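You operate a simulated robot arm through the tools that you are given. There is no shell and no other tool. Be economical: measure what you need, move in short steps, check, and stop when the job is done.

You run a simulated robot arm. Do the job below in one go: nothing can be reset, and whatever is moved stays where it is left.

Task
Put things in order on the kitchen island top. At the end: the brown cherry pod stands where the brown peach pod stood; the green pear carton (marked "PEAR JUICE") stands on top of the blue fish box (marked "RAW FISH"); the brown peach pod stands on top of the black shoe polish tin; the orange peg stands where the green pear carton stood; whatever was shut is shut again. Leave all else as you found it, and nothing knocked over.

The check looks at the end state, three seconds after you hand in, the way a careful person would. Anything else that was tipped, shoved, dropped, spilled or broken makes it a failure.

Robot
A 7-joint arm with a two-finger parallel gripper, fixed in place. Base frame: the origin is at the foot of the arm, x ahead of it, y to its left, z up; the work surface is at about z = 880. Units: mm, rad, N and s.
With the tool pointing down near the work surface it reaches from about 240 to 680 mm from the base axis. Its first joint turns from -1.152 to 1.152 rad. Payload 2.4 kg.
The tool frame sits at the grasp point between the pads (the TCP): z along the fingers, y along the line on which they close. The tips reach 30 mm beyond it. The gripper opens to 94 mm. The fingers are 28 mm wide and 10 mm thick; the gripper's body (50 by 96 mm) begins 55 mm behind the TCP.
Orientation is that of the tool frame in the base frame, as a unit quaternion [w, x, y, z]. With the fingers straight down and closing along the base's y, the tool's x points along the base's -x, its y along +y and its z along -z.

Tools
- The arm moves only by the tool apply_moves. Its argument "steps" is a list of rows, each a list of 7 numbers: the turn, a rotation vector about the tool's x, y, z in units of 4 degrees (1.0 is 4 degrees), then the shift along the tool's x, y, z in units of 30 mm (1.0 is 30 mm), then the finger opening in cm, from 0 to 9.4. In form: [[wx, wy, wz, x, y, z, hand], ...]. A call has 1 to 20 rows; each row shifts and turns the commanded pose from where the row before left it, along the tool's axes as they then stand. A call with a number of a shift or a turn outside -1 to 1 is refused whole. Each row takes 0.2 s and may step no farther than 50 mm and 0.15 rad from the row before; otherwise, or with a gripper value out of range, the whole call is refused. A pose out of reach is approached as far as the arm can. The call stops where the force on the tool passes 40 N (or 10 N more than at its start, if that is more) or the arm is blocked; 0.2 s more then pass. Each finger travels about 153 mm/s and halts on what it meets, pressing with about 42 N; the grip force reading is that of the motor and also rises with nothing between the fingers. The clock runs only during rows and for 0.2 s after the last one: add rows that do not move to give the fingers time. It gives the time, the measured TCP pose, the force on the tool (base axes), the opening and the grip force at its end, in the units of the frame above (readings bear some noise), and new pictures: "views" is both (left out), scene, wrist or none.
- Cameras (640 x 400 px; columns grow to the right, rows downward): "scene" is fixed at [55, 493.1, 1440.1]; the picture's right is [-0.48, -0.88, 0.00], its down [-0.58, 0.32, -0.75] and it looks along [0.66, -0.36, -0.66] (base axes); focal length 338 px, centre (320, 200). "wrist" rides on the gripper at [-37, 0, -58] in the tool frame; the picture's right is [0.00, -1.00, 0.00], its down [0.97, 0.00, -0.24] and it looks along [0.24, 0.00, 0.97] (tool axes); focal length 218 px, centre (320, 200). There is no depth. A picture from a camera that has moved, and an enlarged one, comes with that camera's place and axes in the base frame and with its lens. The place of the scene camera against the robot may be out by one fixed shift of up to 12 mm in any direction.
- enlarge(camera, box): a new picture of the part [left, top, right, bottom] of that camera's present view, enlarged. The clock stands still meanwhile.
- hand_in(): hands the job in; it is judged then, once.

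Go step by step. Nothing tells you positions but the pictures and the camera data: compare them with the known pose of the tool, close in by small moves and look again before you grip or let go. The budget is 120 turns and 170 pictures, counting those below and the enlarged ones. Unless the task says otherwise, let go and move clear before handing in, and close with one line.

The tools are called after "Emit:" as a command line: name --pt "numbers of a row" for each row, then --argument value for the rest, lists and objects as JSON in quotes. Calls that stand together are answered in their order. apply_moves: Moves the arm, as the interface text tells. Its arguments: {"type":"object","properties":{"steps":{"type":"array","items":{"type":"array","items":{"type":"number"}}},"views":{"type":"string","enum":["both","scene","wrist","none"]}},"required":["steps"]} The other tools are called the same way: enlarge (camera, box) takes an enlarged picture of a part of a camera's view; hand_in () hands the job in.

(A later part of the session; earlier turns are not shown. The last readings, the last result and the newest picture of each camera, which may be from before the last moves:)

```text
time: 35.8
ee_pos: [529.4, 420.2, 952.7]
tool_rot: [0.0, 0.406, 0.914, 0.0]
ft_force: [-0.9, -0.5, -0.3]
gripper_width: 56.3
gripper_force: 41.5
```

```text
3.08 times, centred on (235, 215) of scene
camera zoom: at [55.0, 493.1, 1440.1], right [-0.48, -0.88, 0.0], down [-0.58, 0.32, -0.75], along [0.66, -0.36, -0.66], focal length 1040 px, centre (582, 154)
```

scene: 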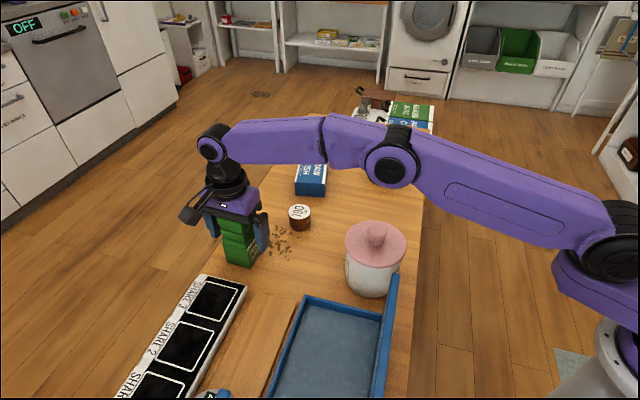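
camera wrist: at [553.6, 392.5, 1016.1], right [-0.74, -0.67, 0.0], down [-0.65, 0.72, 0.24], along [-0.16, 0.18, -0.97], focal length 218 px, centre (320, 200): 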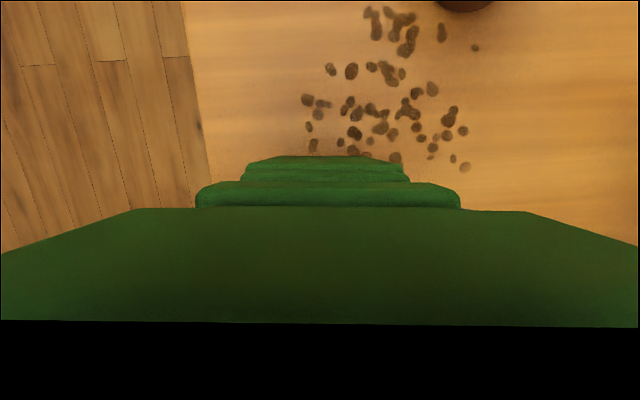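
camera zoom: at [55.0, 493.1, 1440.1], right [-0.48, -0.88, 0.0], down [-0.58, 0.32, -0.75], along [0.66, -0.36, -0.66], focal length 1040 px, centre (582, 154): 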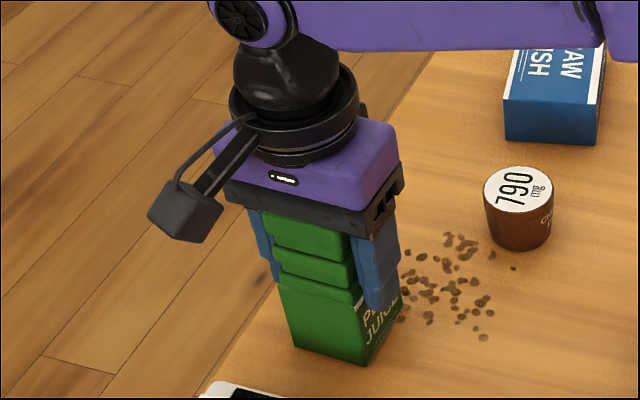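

The carton is gripped at 56 mm; its spot's centre is (529,420). Lifting straight up, then moving toward the fish box to measure it.

Emit:
apply_moves --pt "0 0 0 0 0 -0.5 5" --pt "0 0 0 0 0 -0.9 5" --pt "0 0 0 0 0 -0.9 5" --pt "0 0 0 0 0 -0.9 5" --pt "0 0 0 0 0 -0.9 5" --pt "0 0 0 -0.8 -0.19 0 5" --pt "0 0 0 -0.8 -0.19 0 5" --pt "0 0 0 -0.8 -0.19 0 5" --pt "0 0 0 -0.8 -0.19 0 5" --pt "0 0 0 -0.8 -0.19 0 5" --pt "0 0 0 -0.8 -0.19 0 5" --pt "0 0 0 0 0 0 5"

Emit:
enlarge --camera "wrist" --box '[200, 0, 440, 200]'

Emit:
enlarge --camera "scene" --box '[260, 130, 360, 210]'

```text
time: 38.4
ee_pos: [599.4, 291.1, 1075.0]
tool_rot: [0.0, 0.406, 0.914, 0.0]
ft_force: [0.0, 0.8, -1.7]
gripper_width: 56.2
gripper_force: 41.9
camera wrist: at [624.4, 263.0, 1132.9], right [-0.74, -0.67, 0.0], down [-0.65, 0.72, 0.24], along [-0.16, 0.18, -0.97], focal length 218 px, centre (320, 200)
```

scene: 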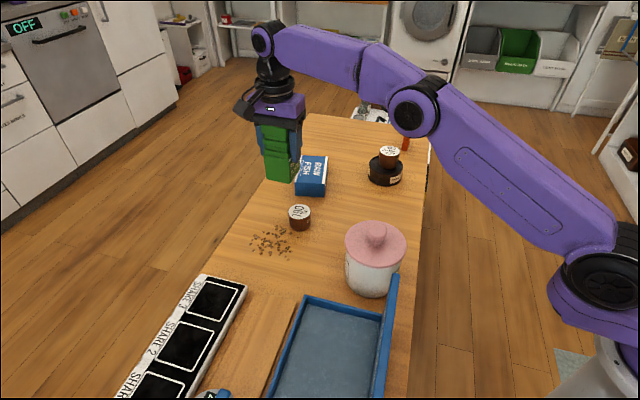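
wrist: 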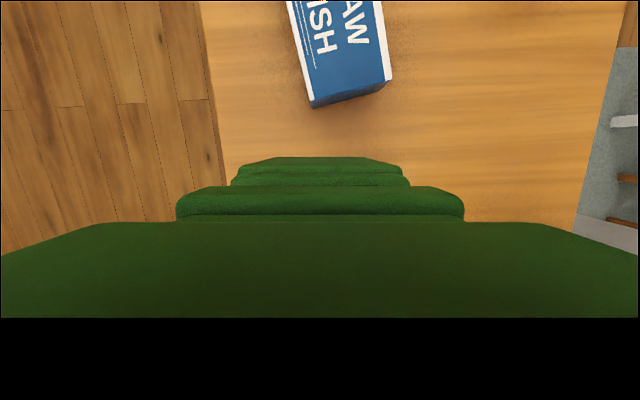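

```text
2.00 times, centred on (320, 100) of wrist
camera zoom: at [624.4, 263.0, 1132.9], right [-0.74, -0.67, 0.0], down [-0.65, 0.72, 0.24], along [-0.16, 0.18, -0.97], focal length 436 px, centre (320, 400)
```

zoom: 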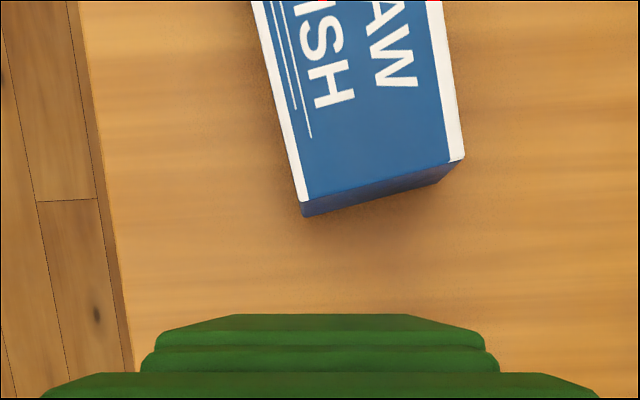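

```text
5.00 times, centred on (310, 170) of scene
camera zoom: at [55.0, 493.1, 1440.1], right [-0.48, -0.88, 0.0], down [-0.58, 0.32, -0.75], along [0.66, -0.36, -0.66], focal length 1689 px, centre (370, 350)
```

zoom: 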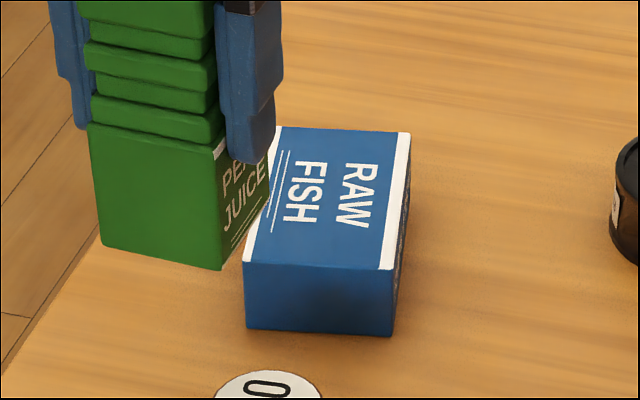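

Fish box: near edge midpoint (636,209), long axis at -34°, about 72×120, top z≈922, centre ≈(685,176). I'll turn 14° to align, go above it and check that the arm reaches.

Emit:
apply_moves --pt "0 0 -0.9 0 0 0 5" --pt "0 0 -0.9 0 0 0 5" --pt "0 0 -0.9 0 0 0 5" --pt "0 0 -0.8 0 0 0 5" --pt "0 0 0 -0.755 -0.262 0 5" --pt "0 0 0 -0.755 -0.262 0 5" --pt "0 0 0 -0.755 -0.262 0 5" --pt "0 0 0 -0.755 -0.262 0 5" --pt "0 0 0 -0.755 -0.262 0 5" --pt "0 0 0 -0.6 -0.262 0 5" --pt "0 0 0 0 0 0 5"

Emit:
enlarge --camera "scene" --box '[260, 110, 380, 210]'

```text
time: 40.8
ee_pos: [655.4, 168.2, 1068.0]
tool_rot: [0.0, 0.292, 0.956, -0.001]
ft_force: [-0.4, -0.2, -0.7]
gripper_width: 56.1
gripper_force: 42.0
out of reach, approached as far as the arm can: row 6, 7, 8, 9, 10
camera wrist: at [686.0, 147.5, 1125.8], right [-0.56, -0.83, 0.0], down [-0.81, 0.54, 0.24], along [-0.2, 0.13, -0.97], focal length 218 px, centre (320, 200)
```

scene: 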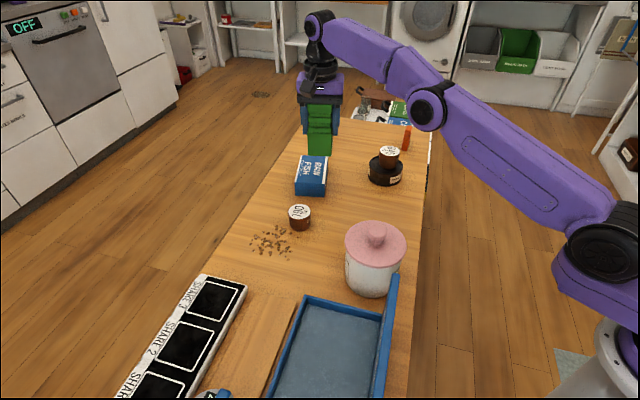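
wrist: 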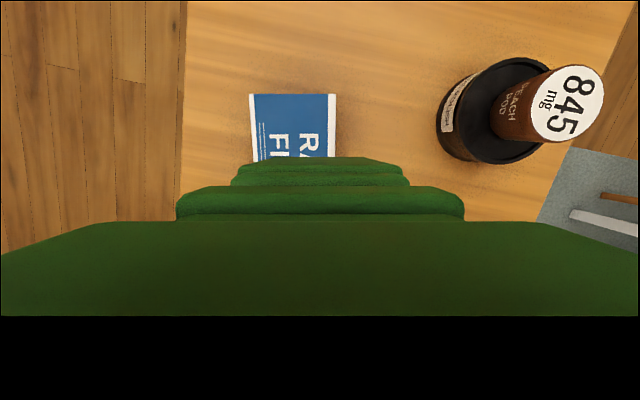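

```text
4.00 times, centred on (320, 160) of scene
camera zoom: at [55.0, 493.1, 1440.1], right [-0.48, -0.88, 0.0], down [-0.58, 0.32, -0.75], along [0.66, -0.36, -0.66], focal length 1352 px, centre (320, 360)
```

zoom: 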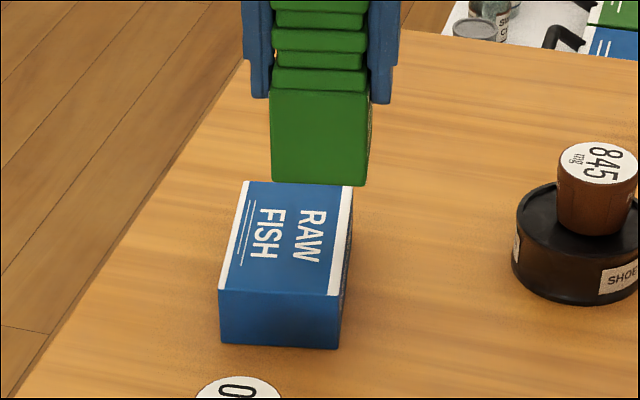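

At this height the reach ends at r≈677, short of the box centre. I'll come back onto the box's axis and lower partway to see how far it reaches lower down.

Emit:
apply_moves --pt "0 0 0 0 0.4 0 5" --pt "0 0 0 0 0.38 0 5" --pt "0 0 0 0 0 0.6 5" --pt "0 0 0 0 0 0.6 5" --pt "0 0 0 0 0 0 5" --views "none"

```text
time: 42.0
ee_pos: [653.7, 175.4, 1031.2]
tool_rot: [0.001, 0.293, 0.956, 0.001]
ft_force: [0.6, 0.9, -1.5]
gripper_width: 56.4
gripper_force: 41.6
out of reach, approached as far as the arm can: row 1, 2
```

The command appears to be clamped to reach. Trying the lateral shift lower down.

Emit:
apply_moves --pt "0 0 0 0 0 0.5 5" --pt "0 0 0 0 0.2 0 5" --pt "0 0 0 0 0.2 0 5" --pt "0 0 0 0 0.2 0 5" --pt "0 0 0 0 0 0 5" --views "none"

```text
time: 43.2
ee_pos: [661.5, 190.5, 1015.5]
tool_rot: [0.0, 0.292, 0.956, 0.001]
ft_force: [0.0, 0.1, -1.1]
gripper_width: 56.1
gripper_force: 41.9
```

That reached r=688. Pushing further along the box's axis to find the limit here.

Emit:
apply_moves --pt "0 0 0 -0.25 0.05 0 5" --pt "0 0 0 -0.25 0 0 5" --pt "0 0 0 -0.25 0 0 5" --pt "0 0 0 0 0 0 5"

Emit:
enlarge --camera "scene" --box '[270, 110, 370, 210]'

```text
time: 44.2
ee_pos: [664.5, 175.5, 1013.5]
tool_rot: [0.0, 0.292, 0.956, -0.001]
ft_force: [1.0, -0.1, -0.6]
gripper_width: 56.3
gripper_force: 42.2
out of reach, approached as far as the arm can: row 1, 2, 3
camera wrist: at [695.9, 153.6, 1071.3], right [-0.56, -0.83, 0.0], down [-0.8, 0.54, 0.24], along [-0.2, 0.13, -0.97], focal length 218 px, centre (320, 200)
```

scene: 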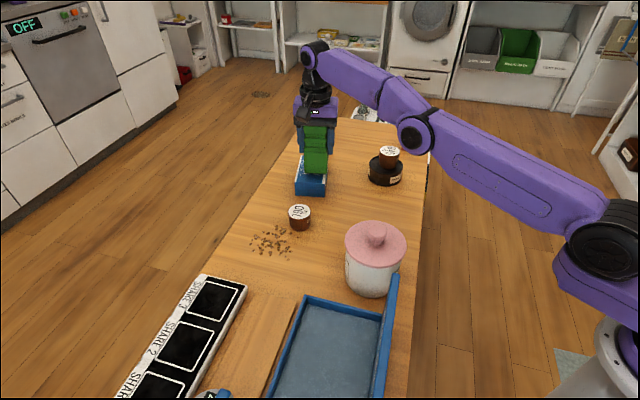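
wrist: 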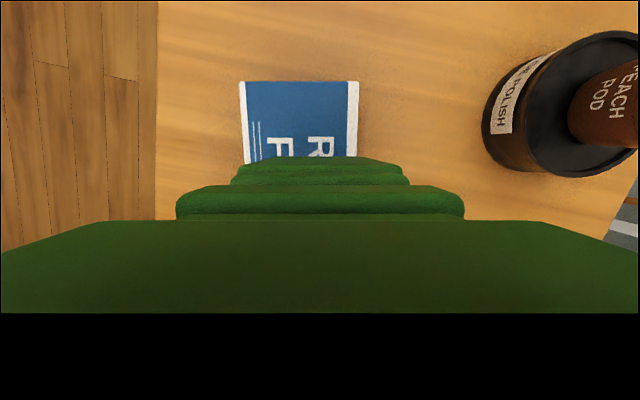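

```text
4.00 times, centred on (320, 160) of scene
camera zoom: at [55.0, 493.1, 1440.1], right [-0.48, -0.88, 0.0], down [-0.58, 0.32, -0.75], along [0.66, -0.36, -0.66], focal length 1352 px, centre (320, 360)
```

zoom: 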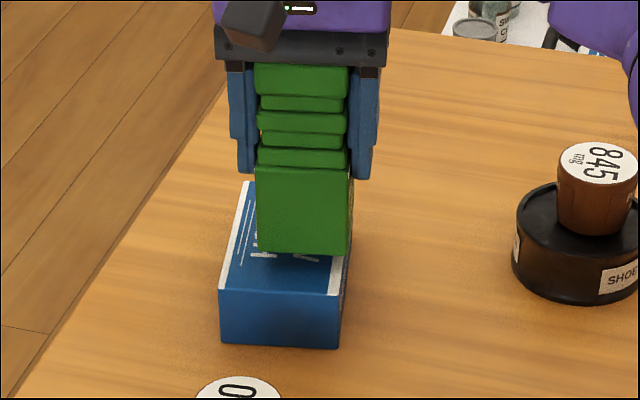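

The limit here is r≈688. Placing with the carton 40 mm from the near edge and 5 mm off axis puts it fully on the box, so I'll lower a bit and shift to there.

Emit:
apply_moves --pt "0 0 0 0 0 0.3 5" --pt "0 0 0 0.05 0.15 0 5" --pt "0 0 0 0.05 0.15 0 5" --pt "0 0 0 0 0 0 5"

Emit:
enlarge --camera "scene" --box '[270, 110, 370, 210]'

```text
time: 45.2
ee_pos: [665.7, 182.9, 1005.4]
tool_rot: [0.0, 0.292, 0.956, 0.0]
ft_force: [-0.3, 0.7, -1.0]
gripper_width: 56.5
gripper_force: 41.8
camera wrist: at [696.0, 161.7, 1062.6], right [-0.56, -0.83, 0.0], down [-0.8, 0.54, 0.24], along [-0.2, 0.13, -0.97], focal length 218 px, centre (320, 200)
```

scene: 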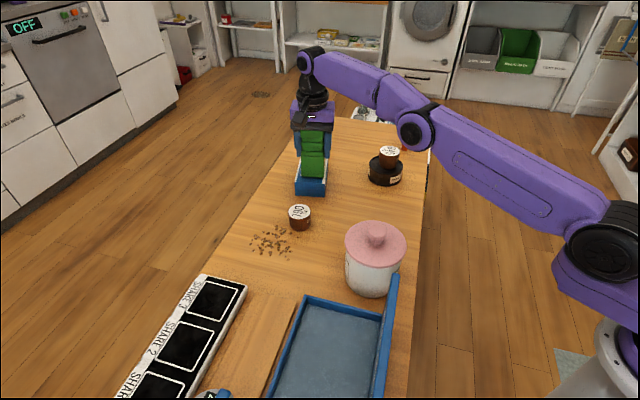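
wrist: 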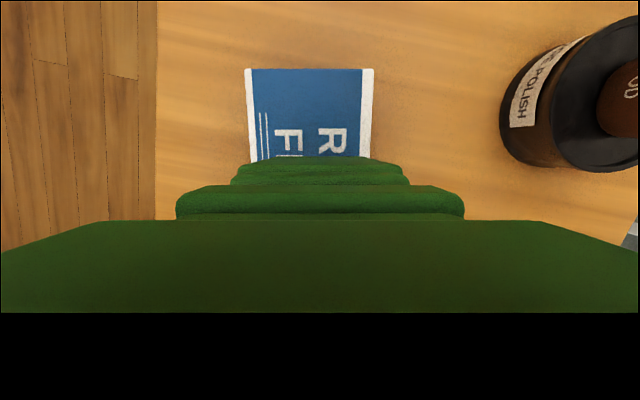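

```text
4.00 times, centred on (320, 160) of scene
camera zoom: at [55.0, 493.1, 1440.1], right [-0.48, -0.88, 0.0], down [-0.58, 0.32, -0.75], along [0.66, -0.36, -0.66], focal length 1352 px, centre (320, 360)
```

zoom: 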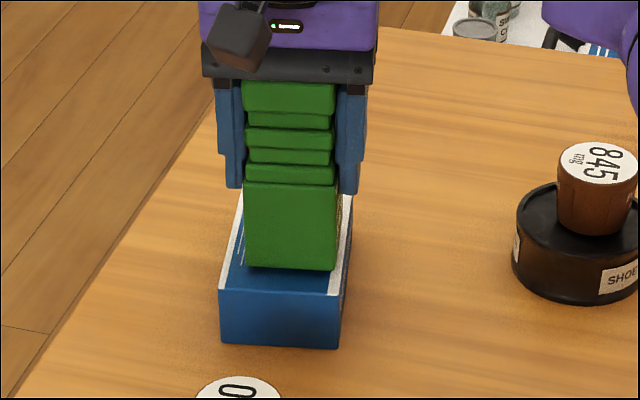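

Well placed over the box, about 7 mm off axis. Lowering gently with a small correction.

Emit:
apply_moves --pt "0 0 0 0 0 0.15 5" --pt "0 0 0 0 0.08 0 5" --pt "0 0 0 0 0 0.05 5" --pt "0 0 0 0 0 0 5" --views "none"

Emit:
apply_moves --pt "0 0 0 0 0 0.06 5" --pt "0 0 0 0 0 0 5" --views "none"

```text
time: 46.2
ee_pos: [665.7, 183.6, 997.6]
tool_rot: [0.0, 0.292, 0.956, 0.001]
ft_force: [0.6, -0.1, 0.3]
gripper_width: 56.5
gripper_force: 42.0
out of reach, approached as far as the arm can: row 2
```

```text
time: 46.8
ee_pos: [666.0, 183.8, 996.9]
tool_rot: [0.0, 0.293, 0.956, 0.0]
ft_force: [-0.3, 0.1, 0.0]
gripper_width: 56.3
gripper_force: 41.7
```

Emit:
apply_moves --pt "0 0 0 0 0 0.06 5" --pt "0 0 0 0 0 0 5" --views "wrist"

Emit:
enlarge --camera "scene" --box '[280, 120, 360, 200]'

```text
time: 47.4
ee_pos: [665.3, 183.5, 994.6]
tool_rot: [0.0, 0.292, 0.956, 0.0]
ft_force: [0.5, -0.1, 0.0]
gripper_width: 56.2
gripper_force: 41.9
camera wrist: at [696.6, 161.9, 1053.0], right [-0.56, -0.83, 0.0], down [-0.8, 0.54, 0.24], along [-0.2, 0.13, -0.97], focal length 218 px, centre (320, 200)
```

wrist: 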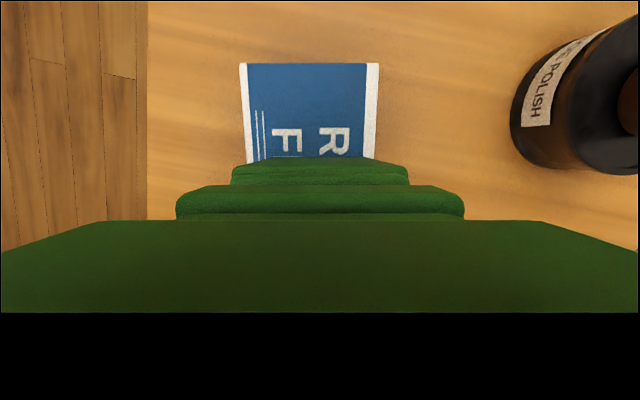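

```text
5.00 times, centred on (320, 160) of scene
camera zoom: at [55.0, 493.1, 1440.1], right [-0.48, -0.88, 0.0], down [-0.58, 0.32, -0.75], along [0.66, -0.36, -0.66], focal length 1689 px, centre (320, 400)
```

zoom: 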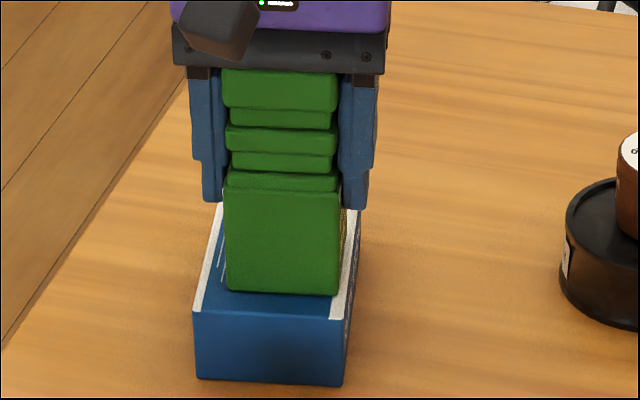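

Emit:
apply_moves --pt "0 0 0 0 0 0.06 5" --pt "0 0 0 0 0 0 5" --views "none"

Emit:
apply_moves --pt "0 0 0 0 0 0.06 5" --pt "0 0 0 0 0 0 5" --views "none"

```text
time: 48.0
ee_pos: [666.4, 183.2, 993.4]
tool_rot: [-0.001, 0.293, 0.956, -0.001]
ft_force: [-0.1, -0.4, -0.6]
gripper_width: 56.3
gripper_force: 42.1
```

```text
time: 48.6
ee_pos: [667.4, 183.6, 991.4]
tool_rot: [0.001, 0.293, 0.956, 0.0]
ft_force: [-0.7, -0.4, 2.6]
gripper_width: 56.3
gripper_force: 41.5
```

Contact at z≈991. I'll release, slide the fingers back along the carton's sides toward the arm, and then rise.

Emit:
apply_moves --pt "0 0 0 0 0 0 6.5" --pt "0 0 0 0 0 0 8" --pt "0 0 0 0 0 0 9.4" --pt "0 0 0 0 0 0 9.4"

Emit:
enlarge --camera "scene" --box '[280, 120, 360, 200]'

```text
time: 49.6
ee_pos: [666.9, 183.0, 992.0]
tool_rot: [-0.001, 0.292, 0.956, 0.0]
ft_force: [1.1, -0.5, 1.1]
gripper_width: 94.0
gripper_force: 0.1
camera wrist: at [696.6, 162.1, 1049.2], right [-0.56, -0.83, 0.0], down [-0.8, 0.54, 0.24], along [-0.2, 0.13, -0.97], focal length 218 px, centre (320, 200)
```

scene: 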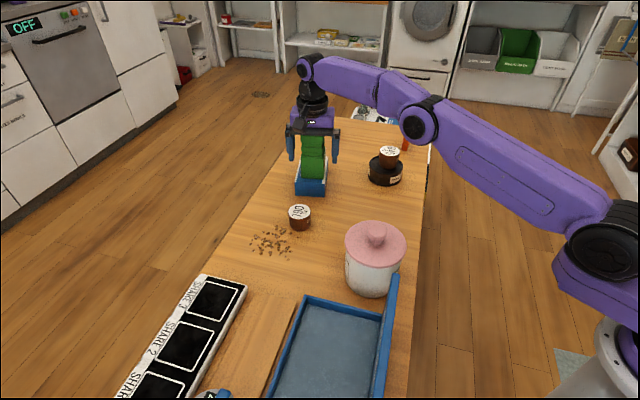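
wrist: 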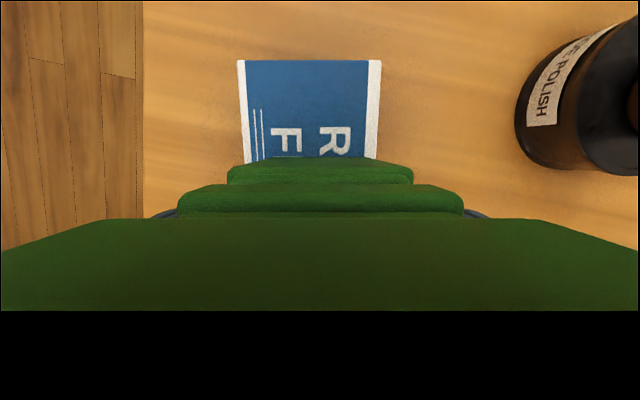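

```text
5.00 times, centred on (320, 160) of scene
camera zoom: at [55.0, 493.1, 1440.1], right [-0.48, -0.88, 0.0], down [-0.58, 0.32, -0.75], along [0.66, -0.36, -0.66], focal length 1689 px, centre (320, 400)
```

zoom: 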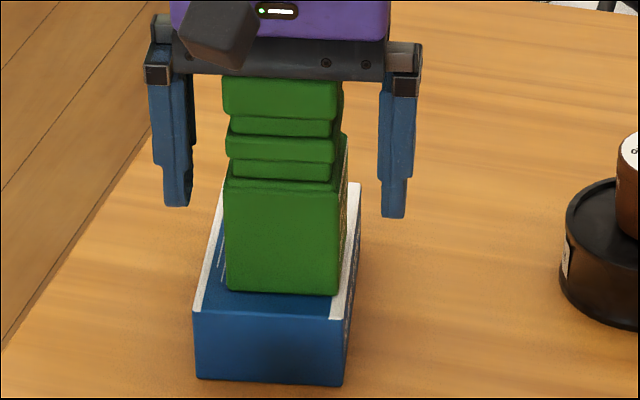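

Released and the carton stands steady. Sliding back off it.

Emit:
apply_moves --pt "0 0 0 0.5 0 0 9.4" --pt "0 0 0 0.7 0 0 9.4" --pt "0 0 0 0.9 0 0 9.4" --pt "0 0 0 0.9 0 -0.1 9.4" --pt "0 0 0 0.5 0 -0.9 9.4" --pt "0 0 0 0 0 -0.9 9.4" --pt "0 0 0 0 0 -0.9 9.4" --pt "0 0 0 0 0 -0.9 9.4" --pt "0 0 0 0 0 0 9.4"

Emit:
enlarge --camera "scene" --box '[260, 110, 440, 240]'

```text
time: 51.6
ee_pos: [577.9, 242.5, 1103.8]
tool_rot: [0.001, 0.292, 0.956, 0.0]
ft_force: [0.1, 0.6, -0.2]
gripper_width: 94.1
gripper_force: 0.0
camera wrist: at [608.9, 220.3, 1161.2], right [-0.56, -0.83, 0.0], down [-0.8, 0.54, 0.24], along [-0.2, 0.13, -0.97], focal length 218 px, centre (320, 200)
```

scene: 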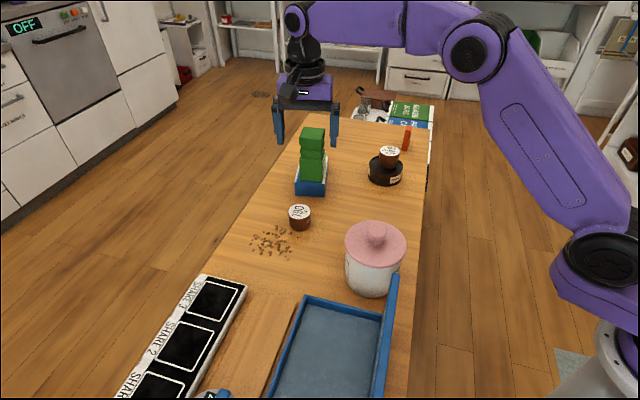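
wrist: 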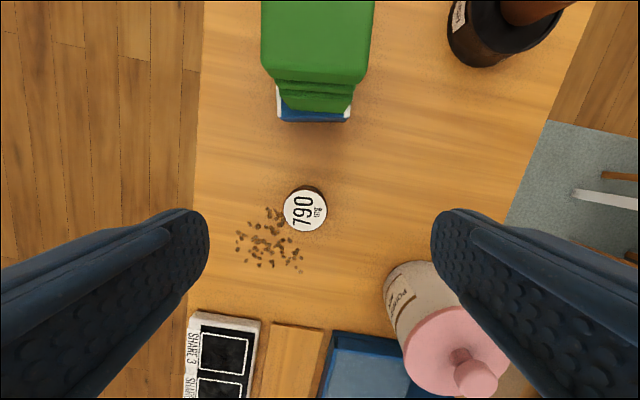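

```text
3.08 times, centred on (350, 175) of scene
camera zoom: at [54.9, 493.1, 1440.1], right [-0.48, -0.88, 0.0], down [-0.58, 0.32, -0.75], along [0.66, -0.36, -0.66], focal length 1040 px, centre (228, 277)
```

zoom: 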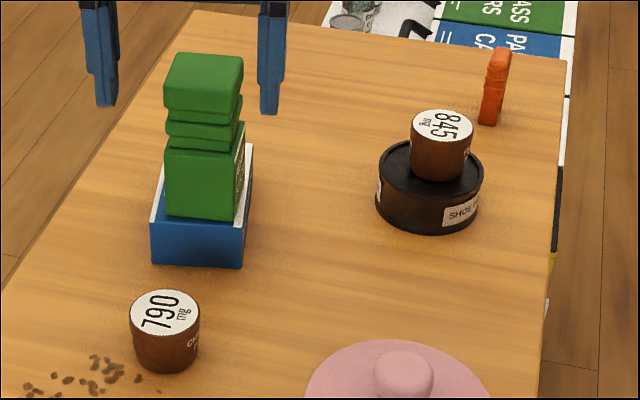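

All good so far. Next is the orange peg; moving over there, above everything, to view it.

Emit:
apply_moves --pt "0 0 0 -0.66 -0.85 0 9.4" --pt "0 0 0 -0.66 -0.85 0 9.4" --pt "0 0 0 -0.66 -0.85 0 9.4" --pt "0 0 0 -0.66 -0.85 0 9.4" --pt "0 0 0 -0.66 -0.85 0 9.4" --pt "0 0 0 -0.66 -0.85 0 9.4" --pt "0 0 0 -0.66 -0.85 0 9.4" --pt "0 0 0 -0.66 -0.85 0 9.4" --pt "0 0 0 -0.66 -0.85 0 9.4" --pt "0 0 0 -0.66 -0.85 0 9.4" --pt "0 0 0 0 0 0 9.4" --views "wrist"

Emit:
enlarge --camera "scene" --box '[380, 110, 440, 160]'

```text
time: 54.0
ee_pos: [601.8, -79.7, 1103.0]
tool_rot: [0.001, 0.292, 0.956, 0.0]
ft_force: [0.3, 0.9, -0.1]
gripper_width: 94.0
gripper_force: 0.1
camera wrist: at [631.8, -101.4, 1160.2], right [-0.56, -0.83, 0.0], down [-0.81, 0.54, 0.24], along [-0.2, 0.13, -0.97], focal length 218 px, centre (320, 200)
```

wrist: 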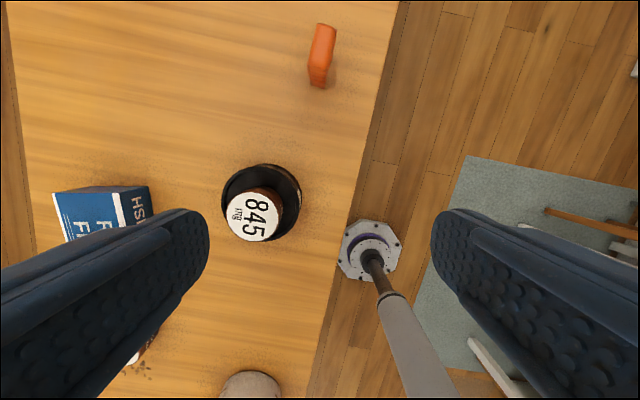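

```text
8.00 times, centred on (410, 135) of scene
camera zoom: at [55.0, 493.1, 1440.1], right [-0.48, -0.88, 0.0], down [-0.58, 0.32, -0.75], along [0.66, -0.36, -0.66], focal length 2703 px, centre (-400, 720)
```

zoom: 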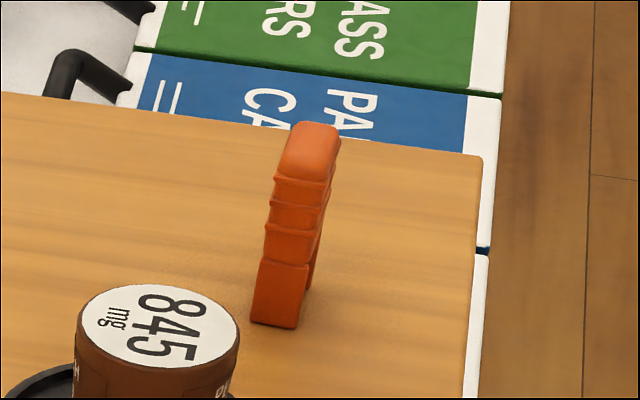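

Emit:
enlarge --camera "wrist" --box '[270, 0, 370, 100]'

```text
4.00 times, centred on (320, 50) of wrist
camera zoom: at [631.8, -101.4, 1160.2], right [-0.56, -0.83, 0.0], down [-0.81, 0.54, 0.24], along [-0.2, 0.13, -0.97], focal length 873 px, centre (320, 800)
```

zoom: 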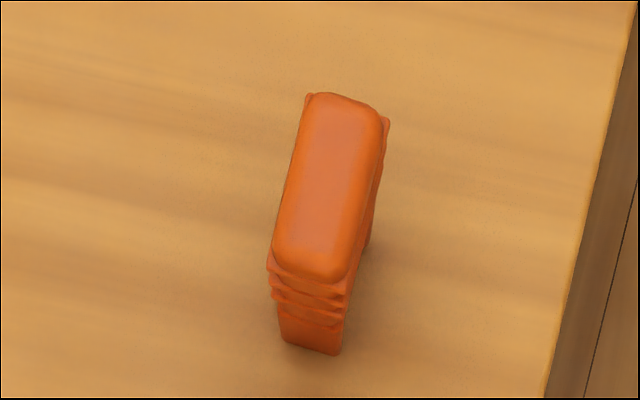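

The peg is about 17×32×66 mm, centre ≈(700,-149), thin along 42°, out at r≈716. I'll align yaw (+14°) and tilt the fingers 20° outward about the closing axis, so the pads stay flat on it and the reach grows.

Emit:
apply_moves --pt "0 0 0.9 0 0 0 9.4" --pt "0 0 0.9 0 0 0 9.4" --pt "0 0 0.9 0 0 0 9.4" --pt "0 0 0.8 0 0 0 9.4" --pt "0 -1 0 0 0 0 9.4" --pt "0 -1 0 0 0 0 9.4" --pt "0 -1 0 0 0 0 9.4" --pt "0 -1 0 0 0 0 9.4" --pt "0 -1 0 0 0 0 9.4" --pt "0 0 0 0 0 0 9.4"

```text
time: 56.2
ee_pos: [601.3, -79.9, 1101.9]
tool_rot: [0.159, 0.4, 0.9, -0.071]
ft_force: [-1.2, -0.5, -1.1]
gripper_width: 94.0
gripper_force: 0.1
camera wrist: at [610.7, -91.5, 1169.4], right [-0.74, -0.67, 0.0], down [-0.67, 0.74, -0.11], along [0.07, -0.08, -0.99], focal length 218 px, centre (320, 200)
```

scene: 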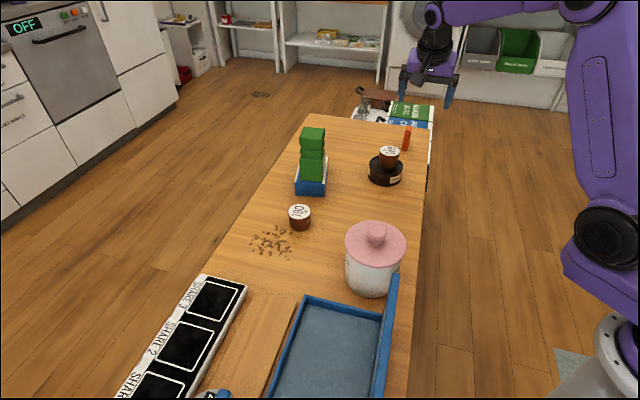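
wrist: 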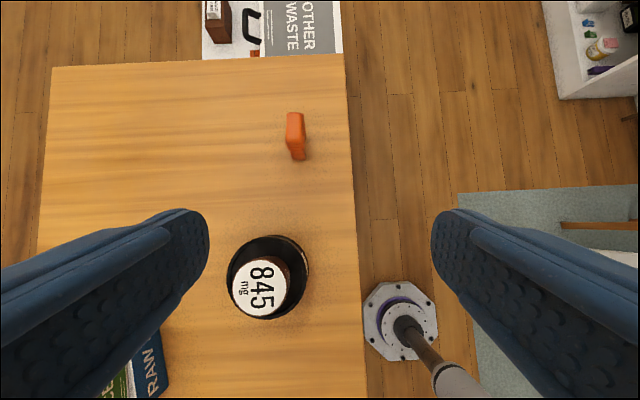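

Tilt and yaw are right. Approaching the peg from inward and above.

Emit:
apply_moves --pt "0 0 0 -0.278 0.182 0.79 9.4" --pt "0 0 0 -0.278 0.182 0.79 9.4" --pt "0 0 0 -0.278 0.182 0.79 9.4" --pt "0 0 0 -0.278 0.182 0.79 9.4" --pt "0 0 0 -0.278 0.182 0.79 9.4" --pt "0 0 0 0 0 0 9.4"

Emit:
enlarge --camera "wrist" --box '[260, 100, 380, 220]'

```text
time: 57.6
ee_pos: [673.7, -122.1, 1005.8]
tool_rot: [0.159, 0.401, 0.9, -0.071]
ft_force: [-0.1, 0.1, -0.1]
gripper_width: 93.8
gripper_force: 0.1
camera wrist: at [683.9, -133.0, 1072.1], right [-0.74, -0.67, 0.0], down [-0.67, 0.74, -0.11], along [0.07, -0.08, -0.99], focal length 218 px, centre (320, 200)
```

scene: 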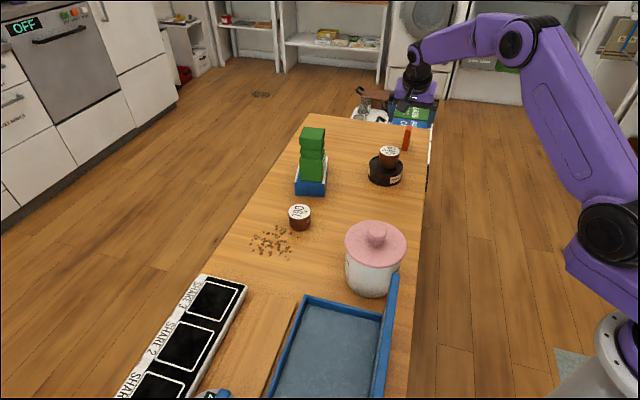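
wrist: 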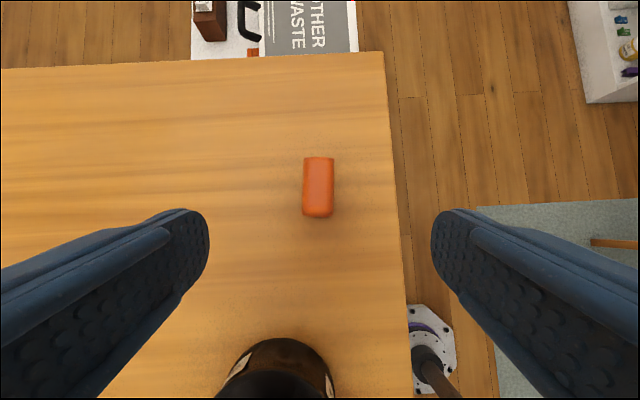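

```text
3.33 times, centred on (320, 160) of wrist
camera zoom: at [683.9, -133.0, 1072.1], right [-0.74, -0.67, 0.0], down [-0.67, 0.74, -0.11], along [0.07, -0.08, -0.99], focal length 728 px, centre (320, 333)
```

zoom: 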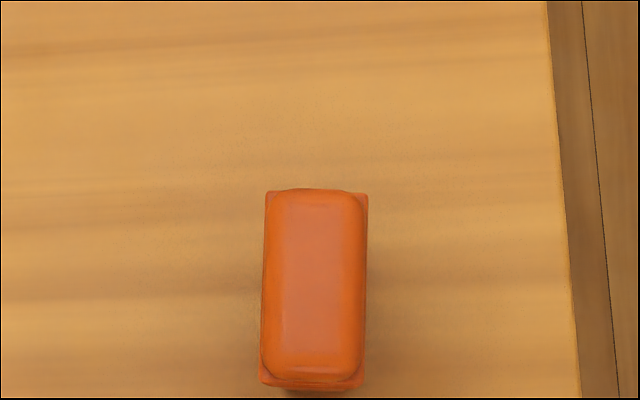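

The peg top is confirmed at (699.8,-149.6) and aligned laterally within 1 mm. Descending along the fingers to z≈925.

Emit:
apply_moves --pt "0 0 0 -0.07 0.03 0.8 9.4" --pt "0 0 0 -0.07 0 0.8 9.4" --pt "0 0 0 -0.07 0 0.8 9.4" --pt "0 0 0 -0.06 0 0.56 9.4" --pt "0 0 0 0 0 0 9.4"

Emit:
enlarge --camera "scene" --box '[360, 80, 460, 180]'

```text
time: 58.8
ee_pos: [700.4, -148.9, 923.5]
tool_rot: [0.158, 0.401, 0.899, -0.071]
ft_force: [-0.3, 1.1, -0.1]
gripper_width: 94.2
gripper_force: 0.0
camera wrist: at [710.2, -160.2, 991.1], right [-0.74, -0.67, 0.0], down [-0.67, 0.74, -0.11], along [0.07, -0.08, -0.99], focal length 218 px, centre (320, 200)
```

scene: 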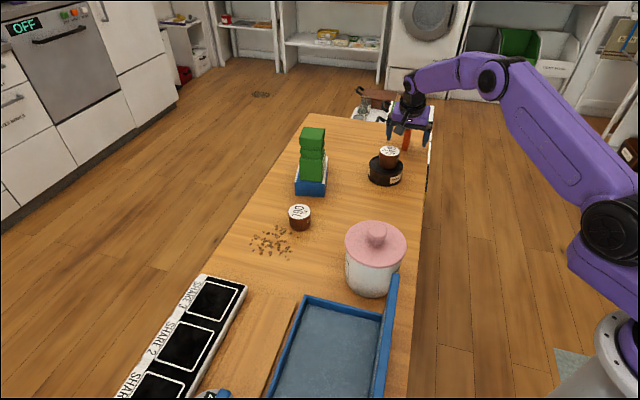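
wrist: 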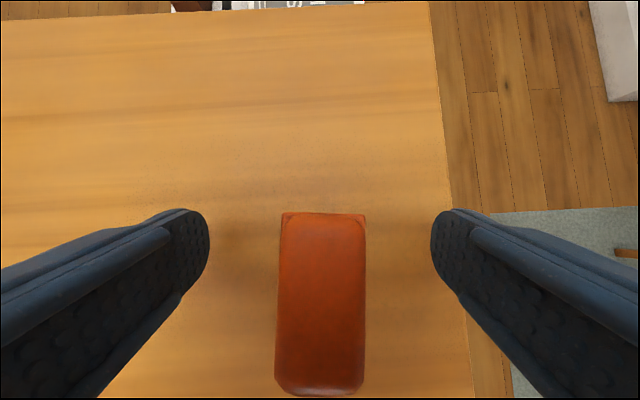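

```text
4.00 times, centred on (410, 130) of scene
camera zoom: at [55.0, 493.1, 1440.1], right [-0.48, -0.88, 0.0], down [-0.58, 0.32, -0.75], along [0.66, -0.36, -0.66], focal length 1352 px, centre (-40, 480)
```

zoom: 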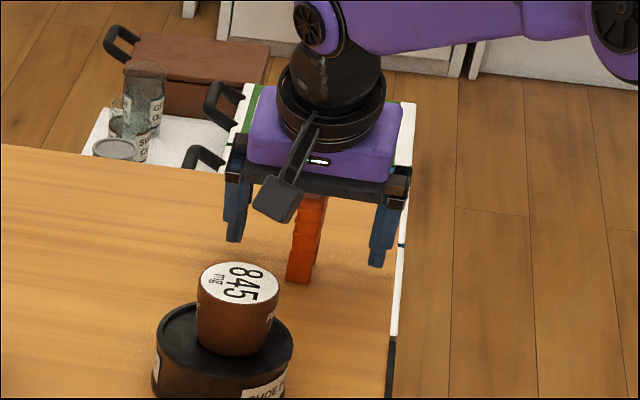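

The peg is centred between the fingers. Closing and lifting.

Emit:
apply_moves --pt "0 0 0 0 0 0 5" --pt "0 0 0 0 0 0 1" --pt "0 0 0 0 0 0 1" --pt "0 0 0 0 0 0 1" --pt "0 0 0 0 0 0 1" --pt "0 0 0 0.1 0 -0.3 1" --pt "0 0 0 0.1 0 -0.8 1" --pt "0 0 0 0.1 0 -0.9 1" --pt "0 0 0 0.2 0 -0.9 1" --pt "0 0 0 0.2 0 -0.9 1" --pt "0 0 0 0.2 0 -0.9 1" --pt "0 0 0 0 0 0 1"

Emit:
enlarge --camera "scene" --box '[340, 60, 460, 190]'

```text
time: 61.4
ee_pos: [651.6, -93.1, 1050.5]
tool_rot: [0.159, 0.4, 0.9, -0.071]
ft_force: [-0.6, 0.0, 0.8]
gripper_width: 20.7
gripper_force: 41.8
camera wrist: at [661.2, -105.1, 1115.8], right [-0.74, -0.67, 0.0], down [-0.67, 0.74, -0.11], along [0.07, -0.08, -0.99], focal length 218 px, centre (320, 200)
```

scene: 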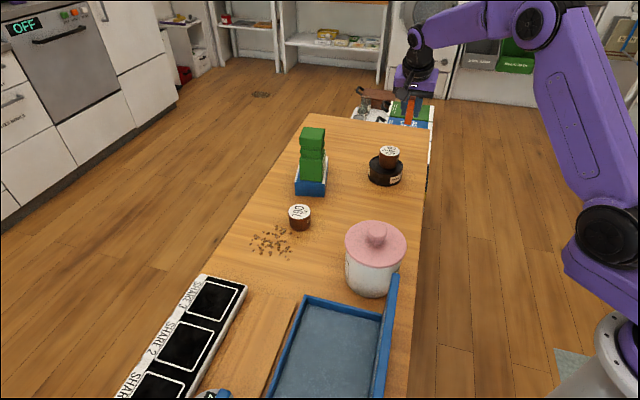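
wrist: 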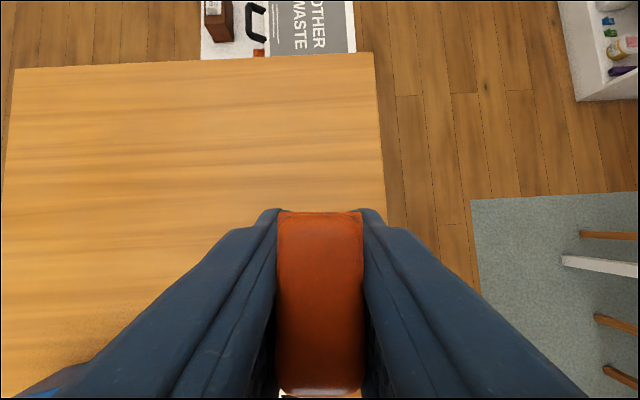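

```text
3.08 times, centred on (400, 125) of scene
camera zoom: at [54.9, 493.1, 1440.1], right [-0.48, -0.88, 0.0], down [-0.58, 0.32, -0.75], along [0.66, -0.36, -0.66], focal length 1040 px, centre (74, 431)
```

zoom: 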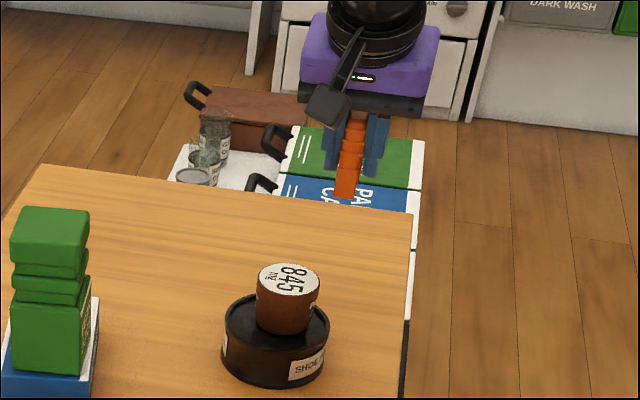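

Peg held upright, its bottom 43.5 mm below the TCP. Carrying it around inside the carton stack toward the carton's old spot.

Emit:
apply_moves --pt "0 0 0 0.796 0.091 -0.441 1" --pt "0 0 0 0.796 0.091 -0.441 1" --pt "0 0 0 0.796 0.091 -0.441 1" --pt "0 0 0 0.796 0.091 -0.441 1" --pt "0 0 0 0.796 0.091 -0.441 1" --pt "0 0 0 0.796 0.091 -0.441 1" --pt "0 0 0 0.796 0.091 -0.441 1" --pt "0 0 0 0.755 0.531 -0.275 1" --pt "0 0 0 0.755 0.531 -0.275 1" --pt "0 0 0 0.755 0.531 -0.275 1" --pt "0 0 0 0.755 0.531 -0.275 1" --pt "0 0 0 0.755 0.531 -0.275 1" --pt "0 0 0 0.755 0.531 -0.275 1" --pt "0 0 0 0.755 0.531 -0.275 1" --pt "0 0 0 0 0 0 1"

```text
time: 64.6
ee_pos: [509.6, 259.9, 1076.9]
tool_rot: [0.159, 0.401, 0.899, -0.072]
ft_force: [0.2, -0.1, -0.6]
gripper_width: 20.9
gripper_force: 42.2
camera wrist: at [519.2, 247.8, 1143.4], right [-0.74, -0.67, 0.0], down [-0.67, 0.74, -0.11], along [0.07, -0.08, -0.99], focal length 218 px, centre (320, 200)
```

scene: 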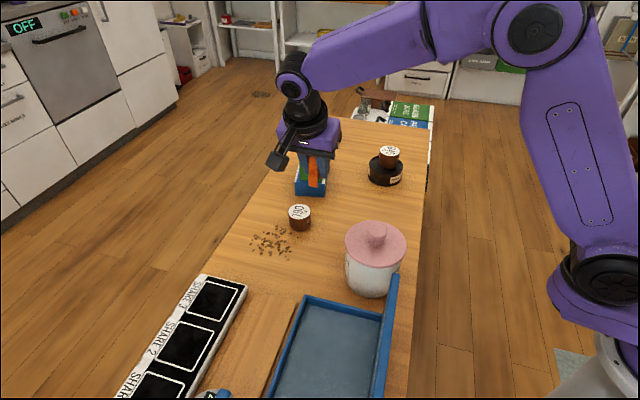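
wrist: 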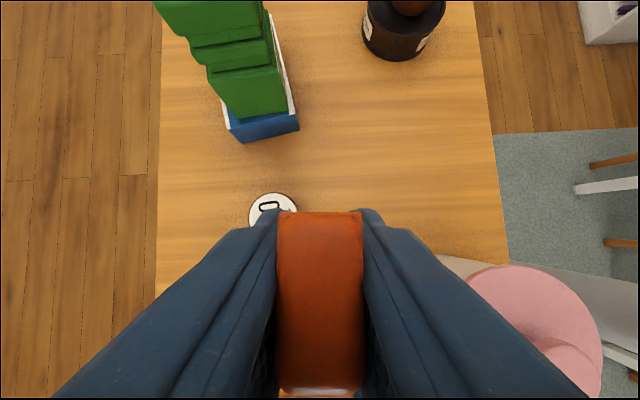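

Continuing to above the target at (529,420), lowering partway.

Emit:
apply_moves --pt "0 0 0 0.68 0.675 0.148 1" --pt "0 0 0 0.68 0.675 0.148 1" --pt "0 0 0 0.68 0.675 0.148 1" --pt "0 0 0 0.68 0.675 0.148 1" --pt "0 0 0 0.68 0.675 0.148 1" --pt "0 0 0 0.68 0.675 0.148 1" --pt "0 0 0 0 0 0 1"

Emit:
enlarge --camera "scene" --box '[180, 160, 320, 290]'

```text
time: 66.2
ee_pos: [527.3, 419.5, 1011.1]
tool_rot: [0.158, 0.401, 0.9, -0.071]
ft_force: [-0.1, 0.1, 0.3]
gripper_width: 21.1
gripper_force: 41.8
camera wrist: at [537.9, 407.7, 1077.8], right [-0.74, -0.67, 0.0], down [-0.67, 0.74, -0.11], along [0.07, -0.08, -0.99], focal length 218 px, centre (320, 200)
```

scene: 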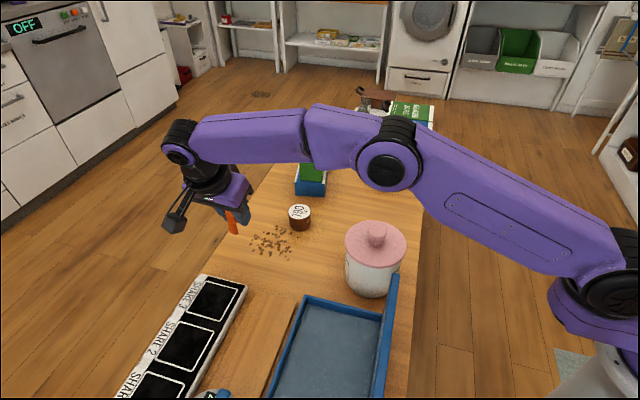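
wrist: 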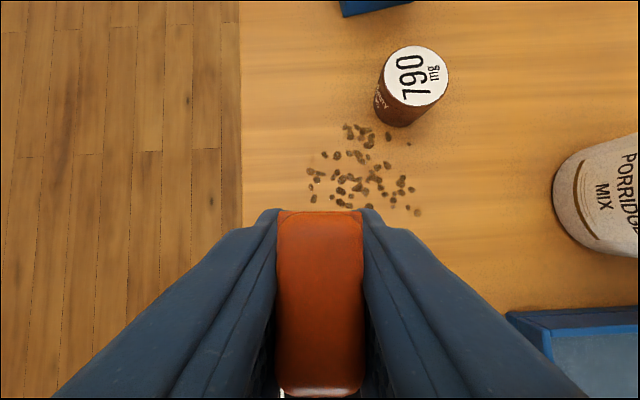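

```text
3.08 times, centred on (250, 225) of scene
camera zoom: at [54.9, 493.1, 1440.1], right [-0.48, -0.88, 0.0], down [-0.58, 0.32, -0.75], along [0.66, -0.36, -0.66], focal length 1040 px, centre (535, 123)
```

zoom: 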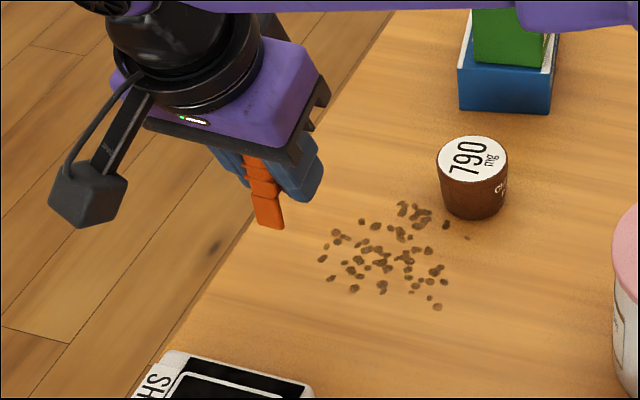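

Over the spot and upright. Lowering vertically.

Emit:
apply_moves --pt "0 0 0 0.231 0.02 0.635 1" --pt "0 0 0 0.231 0.02 0.635 1" --pt "0 0 0 0.231 0 0.635 1" --pt "0 0 0 0.231 0 0.635 1" --pt "0 0 0 0 0 0 1"

Emit:
enlarge --camera "scene" --box '[180, 180, 300, 290]'

```text
time: 67.4
ee_pos: [530.3, 419.2, 929.1]
tool_rot: [0.158, 0.401, 0.9, -0.071]
ft_force: [0.8, -0.4, 0.0]
gripper_width: 21.0
gripper_force: 41.9
camera wrist: at [540.0, 407.7, 996.2], right [-0.74, -0.67, 0.0], down [-0.67, 0.74, -0.11], along [0.07, -0.08, -0.99], focal length 218 px, centre (320, 200)
```

scene: 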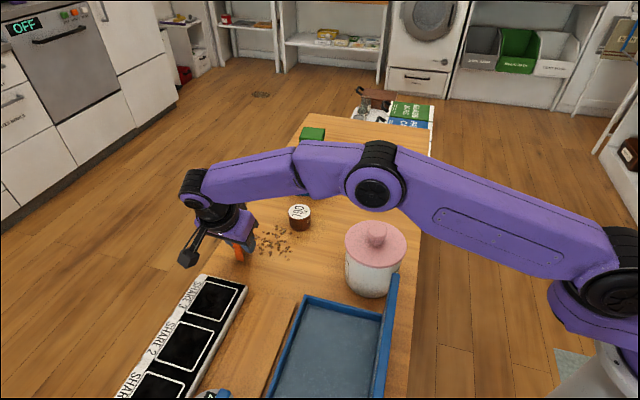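
wrist: 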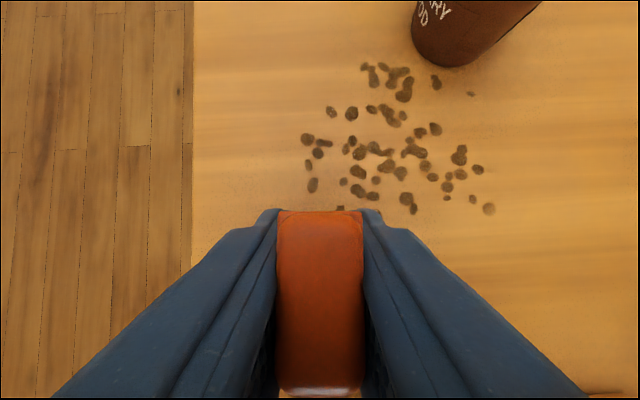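

```text
3.64 times, centred on (240, 235) of scene
camera zoom: at [55.0, 493.1, 1440.1], right [-0.48, -0.88, 0.0], down [-0.58, 0.32, -0.75], along [0.66, -0.36, -0.66], focal length 1229 px, centre (611, 73)
```

zoom: 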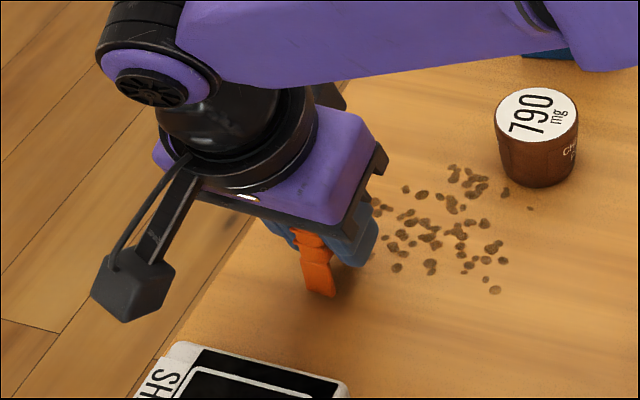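

About 5 mm left. Fine lowering with force checks.

Emit:
apply_moves --pt "0 0 0 0.04 0 0.11 1" --pt "0 0 0 0 0 0 1" --views "none"

Emit:
apply_moves --pt "0 0 0 0.017 0 0.047 1" --pt "0 0 0 0 0 0 1" --views "none"

```text
time: 68.0
ee_pos: [529.5, 418.9, 925.5]
tool_rot: [0.159, 0.401, 0.9, -0.071]
ft_force: [0.5, 0.0, 0.2]
gripper_width: 21.1
gripper_force: 42.4
```

```text
time: 68.6
ee_pos: [529.2, 419.1, 924.2]
tool_rot: [0.158, 0.401, 0.899, -0.071]
ft_force: [0.1, 0.0, -0.7]
gripper_width: 21.0
gripper_force: 42.0
```

Emit:
apply_moves --pt "0 0 0 0.012 0 0.035 1" --pt "0 0 0 0 0 0 1" --views "none"

Emit:
enlarge --camera "scene" --box '[200, 210, 280, 280]'

```text
time: 69.2
ee_pos: [529.1, 418.6, 923.6]
tool_rot: [0.159, 0.4, 0.9, -0.07]
ft_force: [-1.1, -1.0, 2.7]
gripper_width: 20.9
gripper_force: 42.3
```

```text
5.71 times, centred on (240, 245) of scene
camera zoom: at [54.9, 493.0, 1440.1], right [-0.48, -0.88, 0.0], down [-0.58, 0.32, -0.75], along [0.66, -0.36, -0.66], focal length 1931 px, centre (777, -57)
```

zoom: 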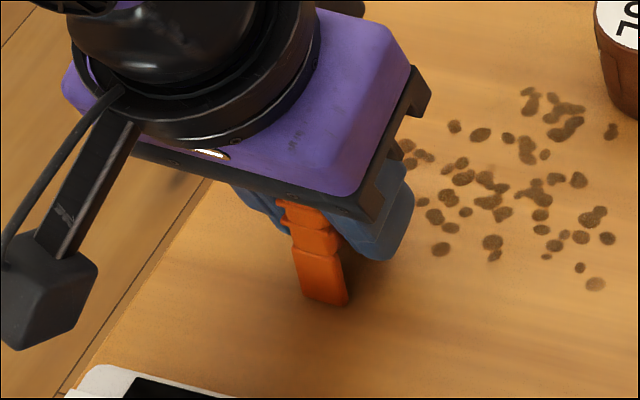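

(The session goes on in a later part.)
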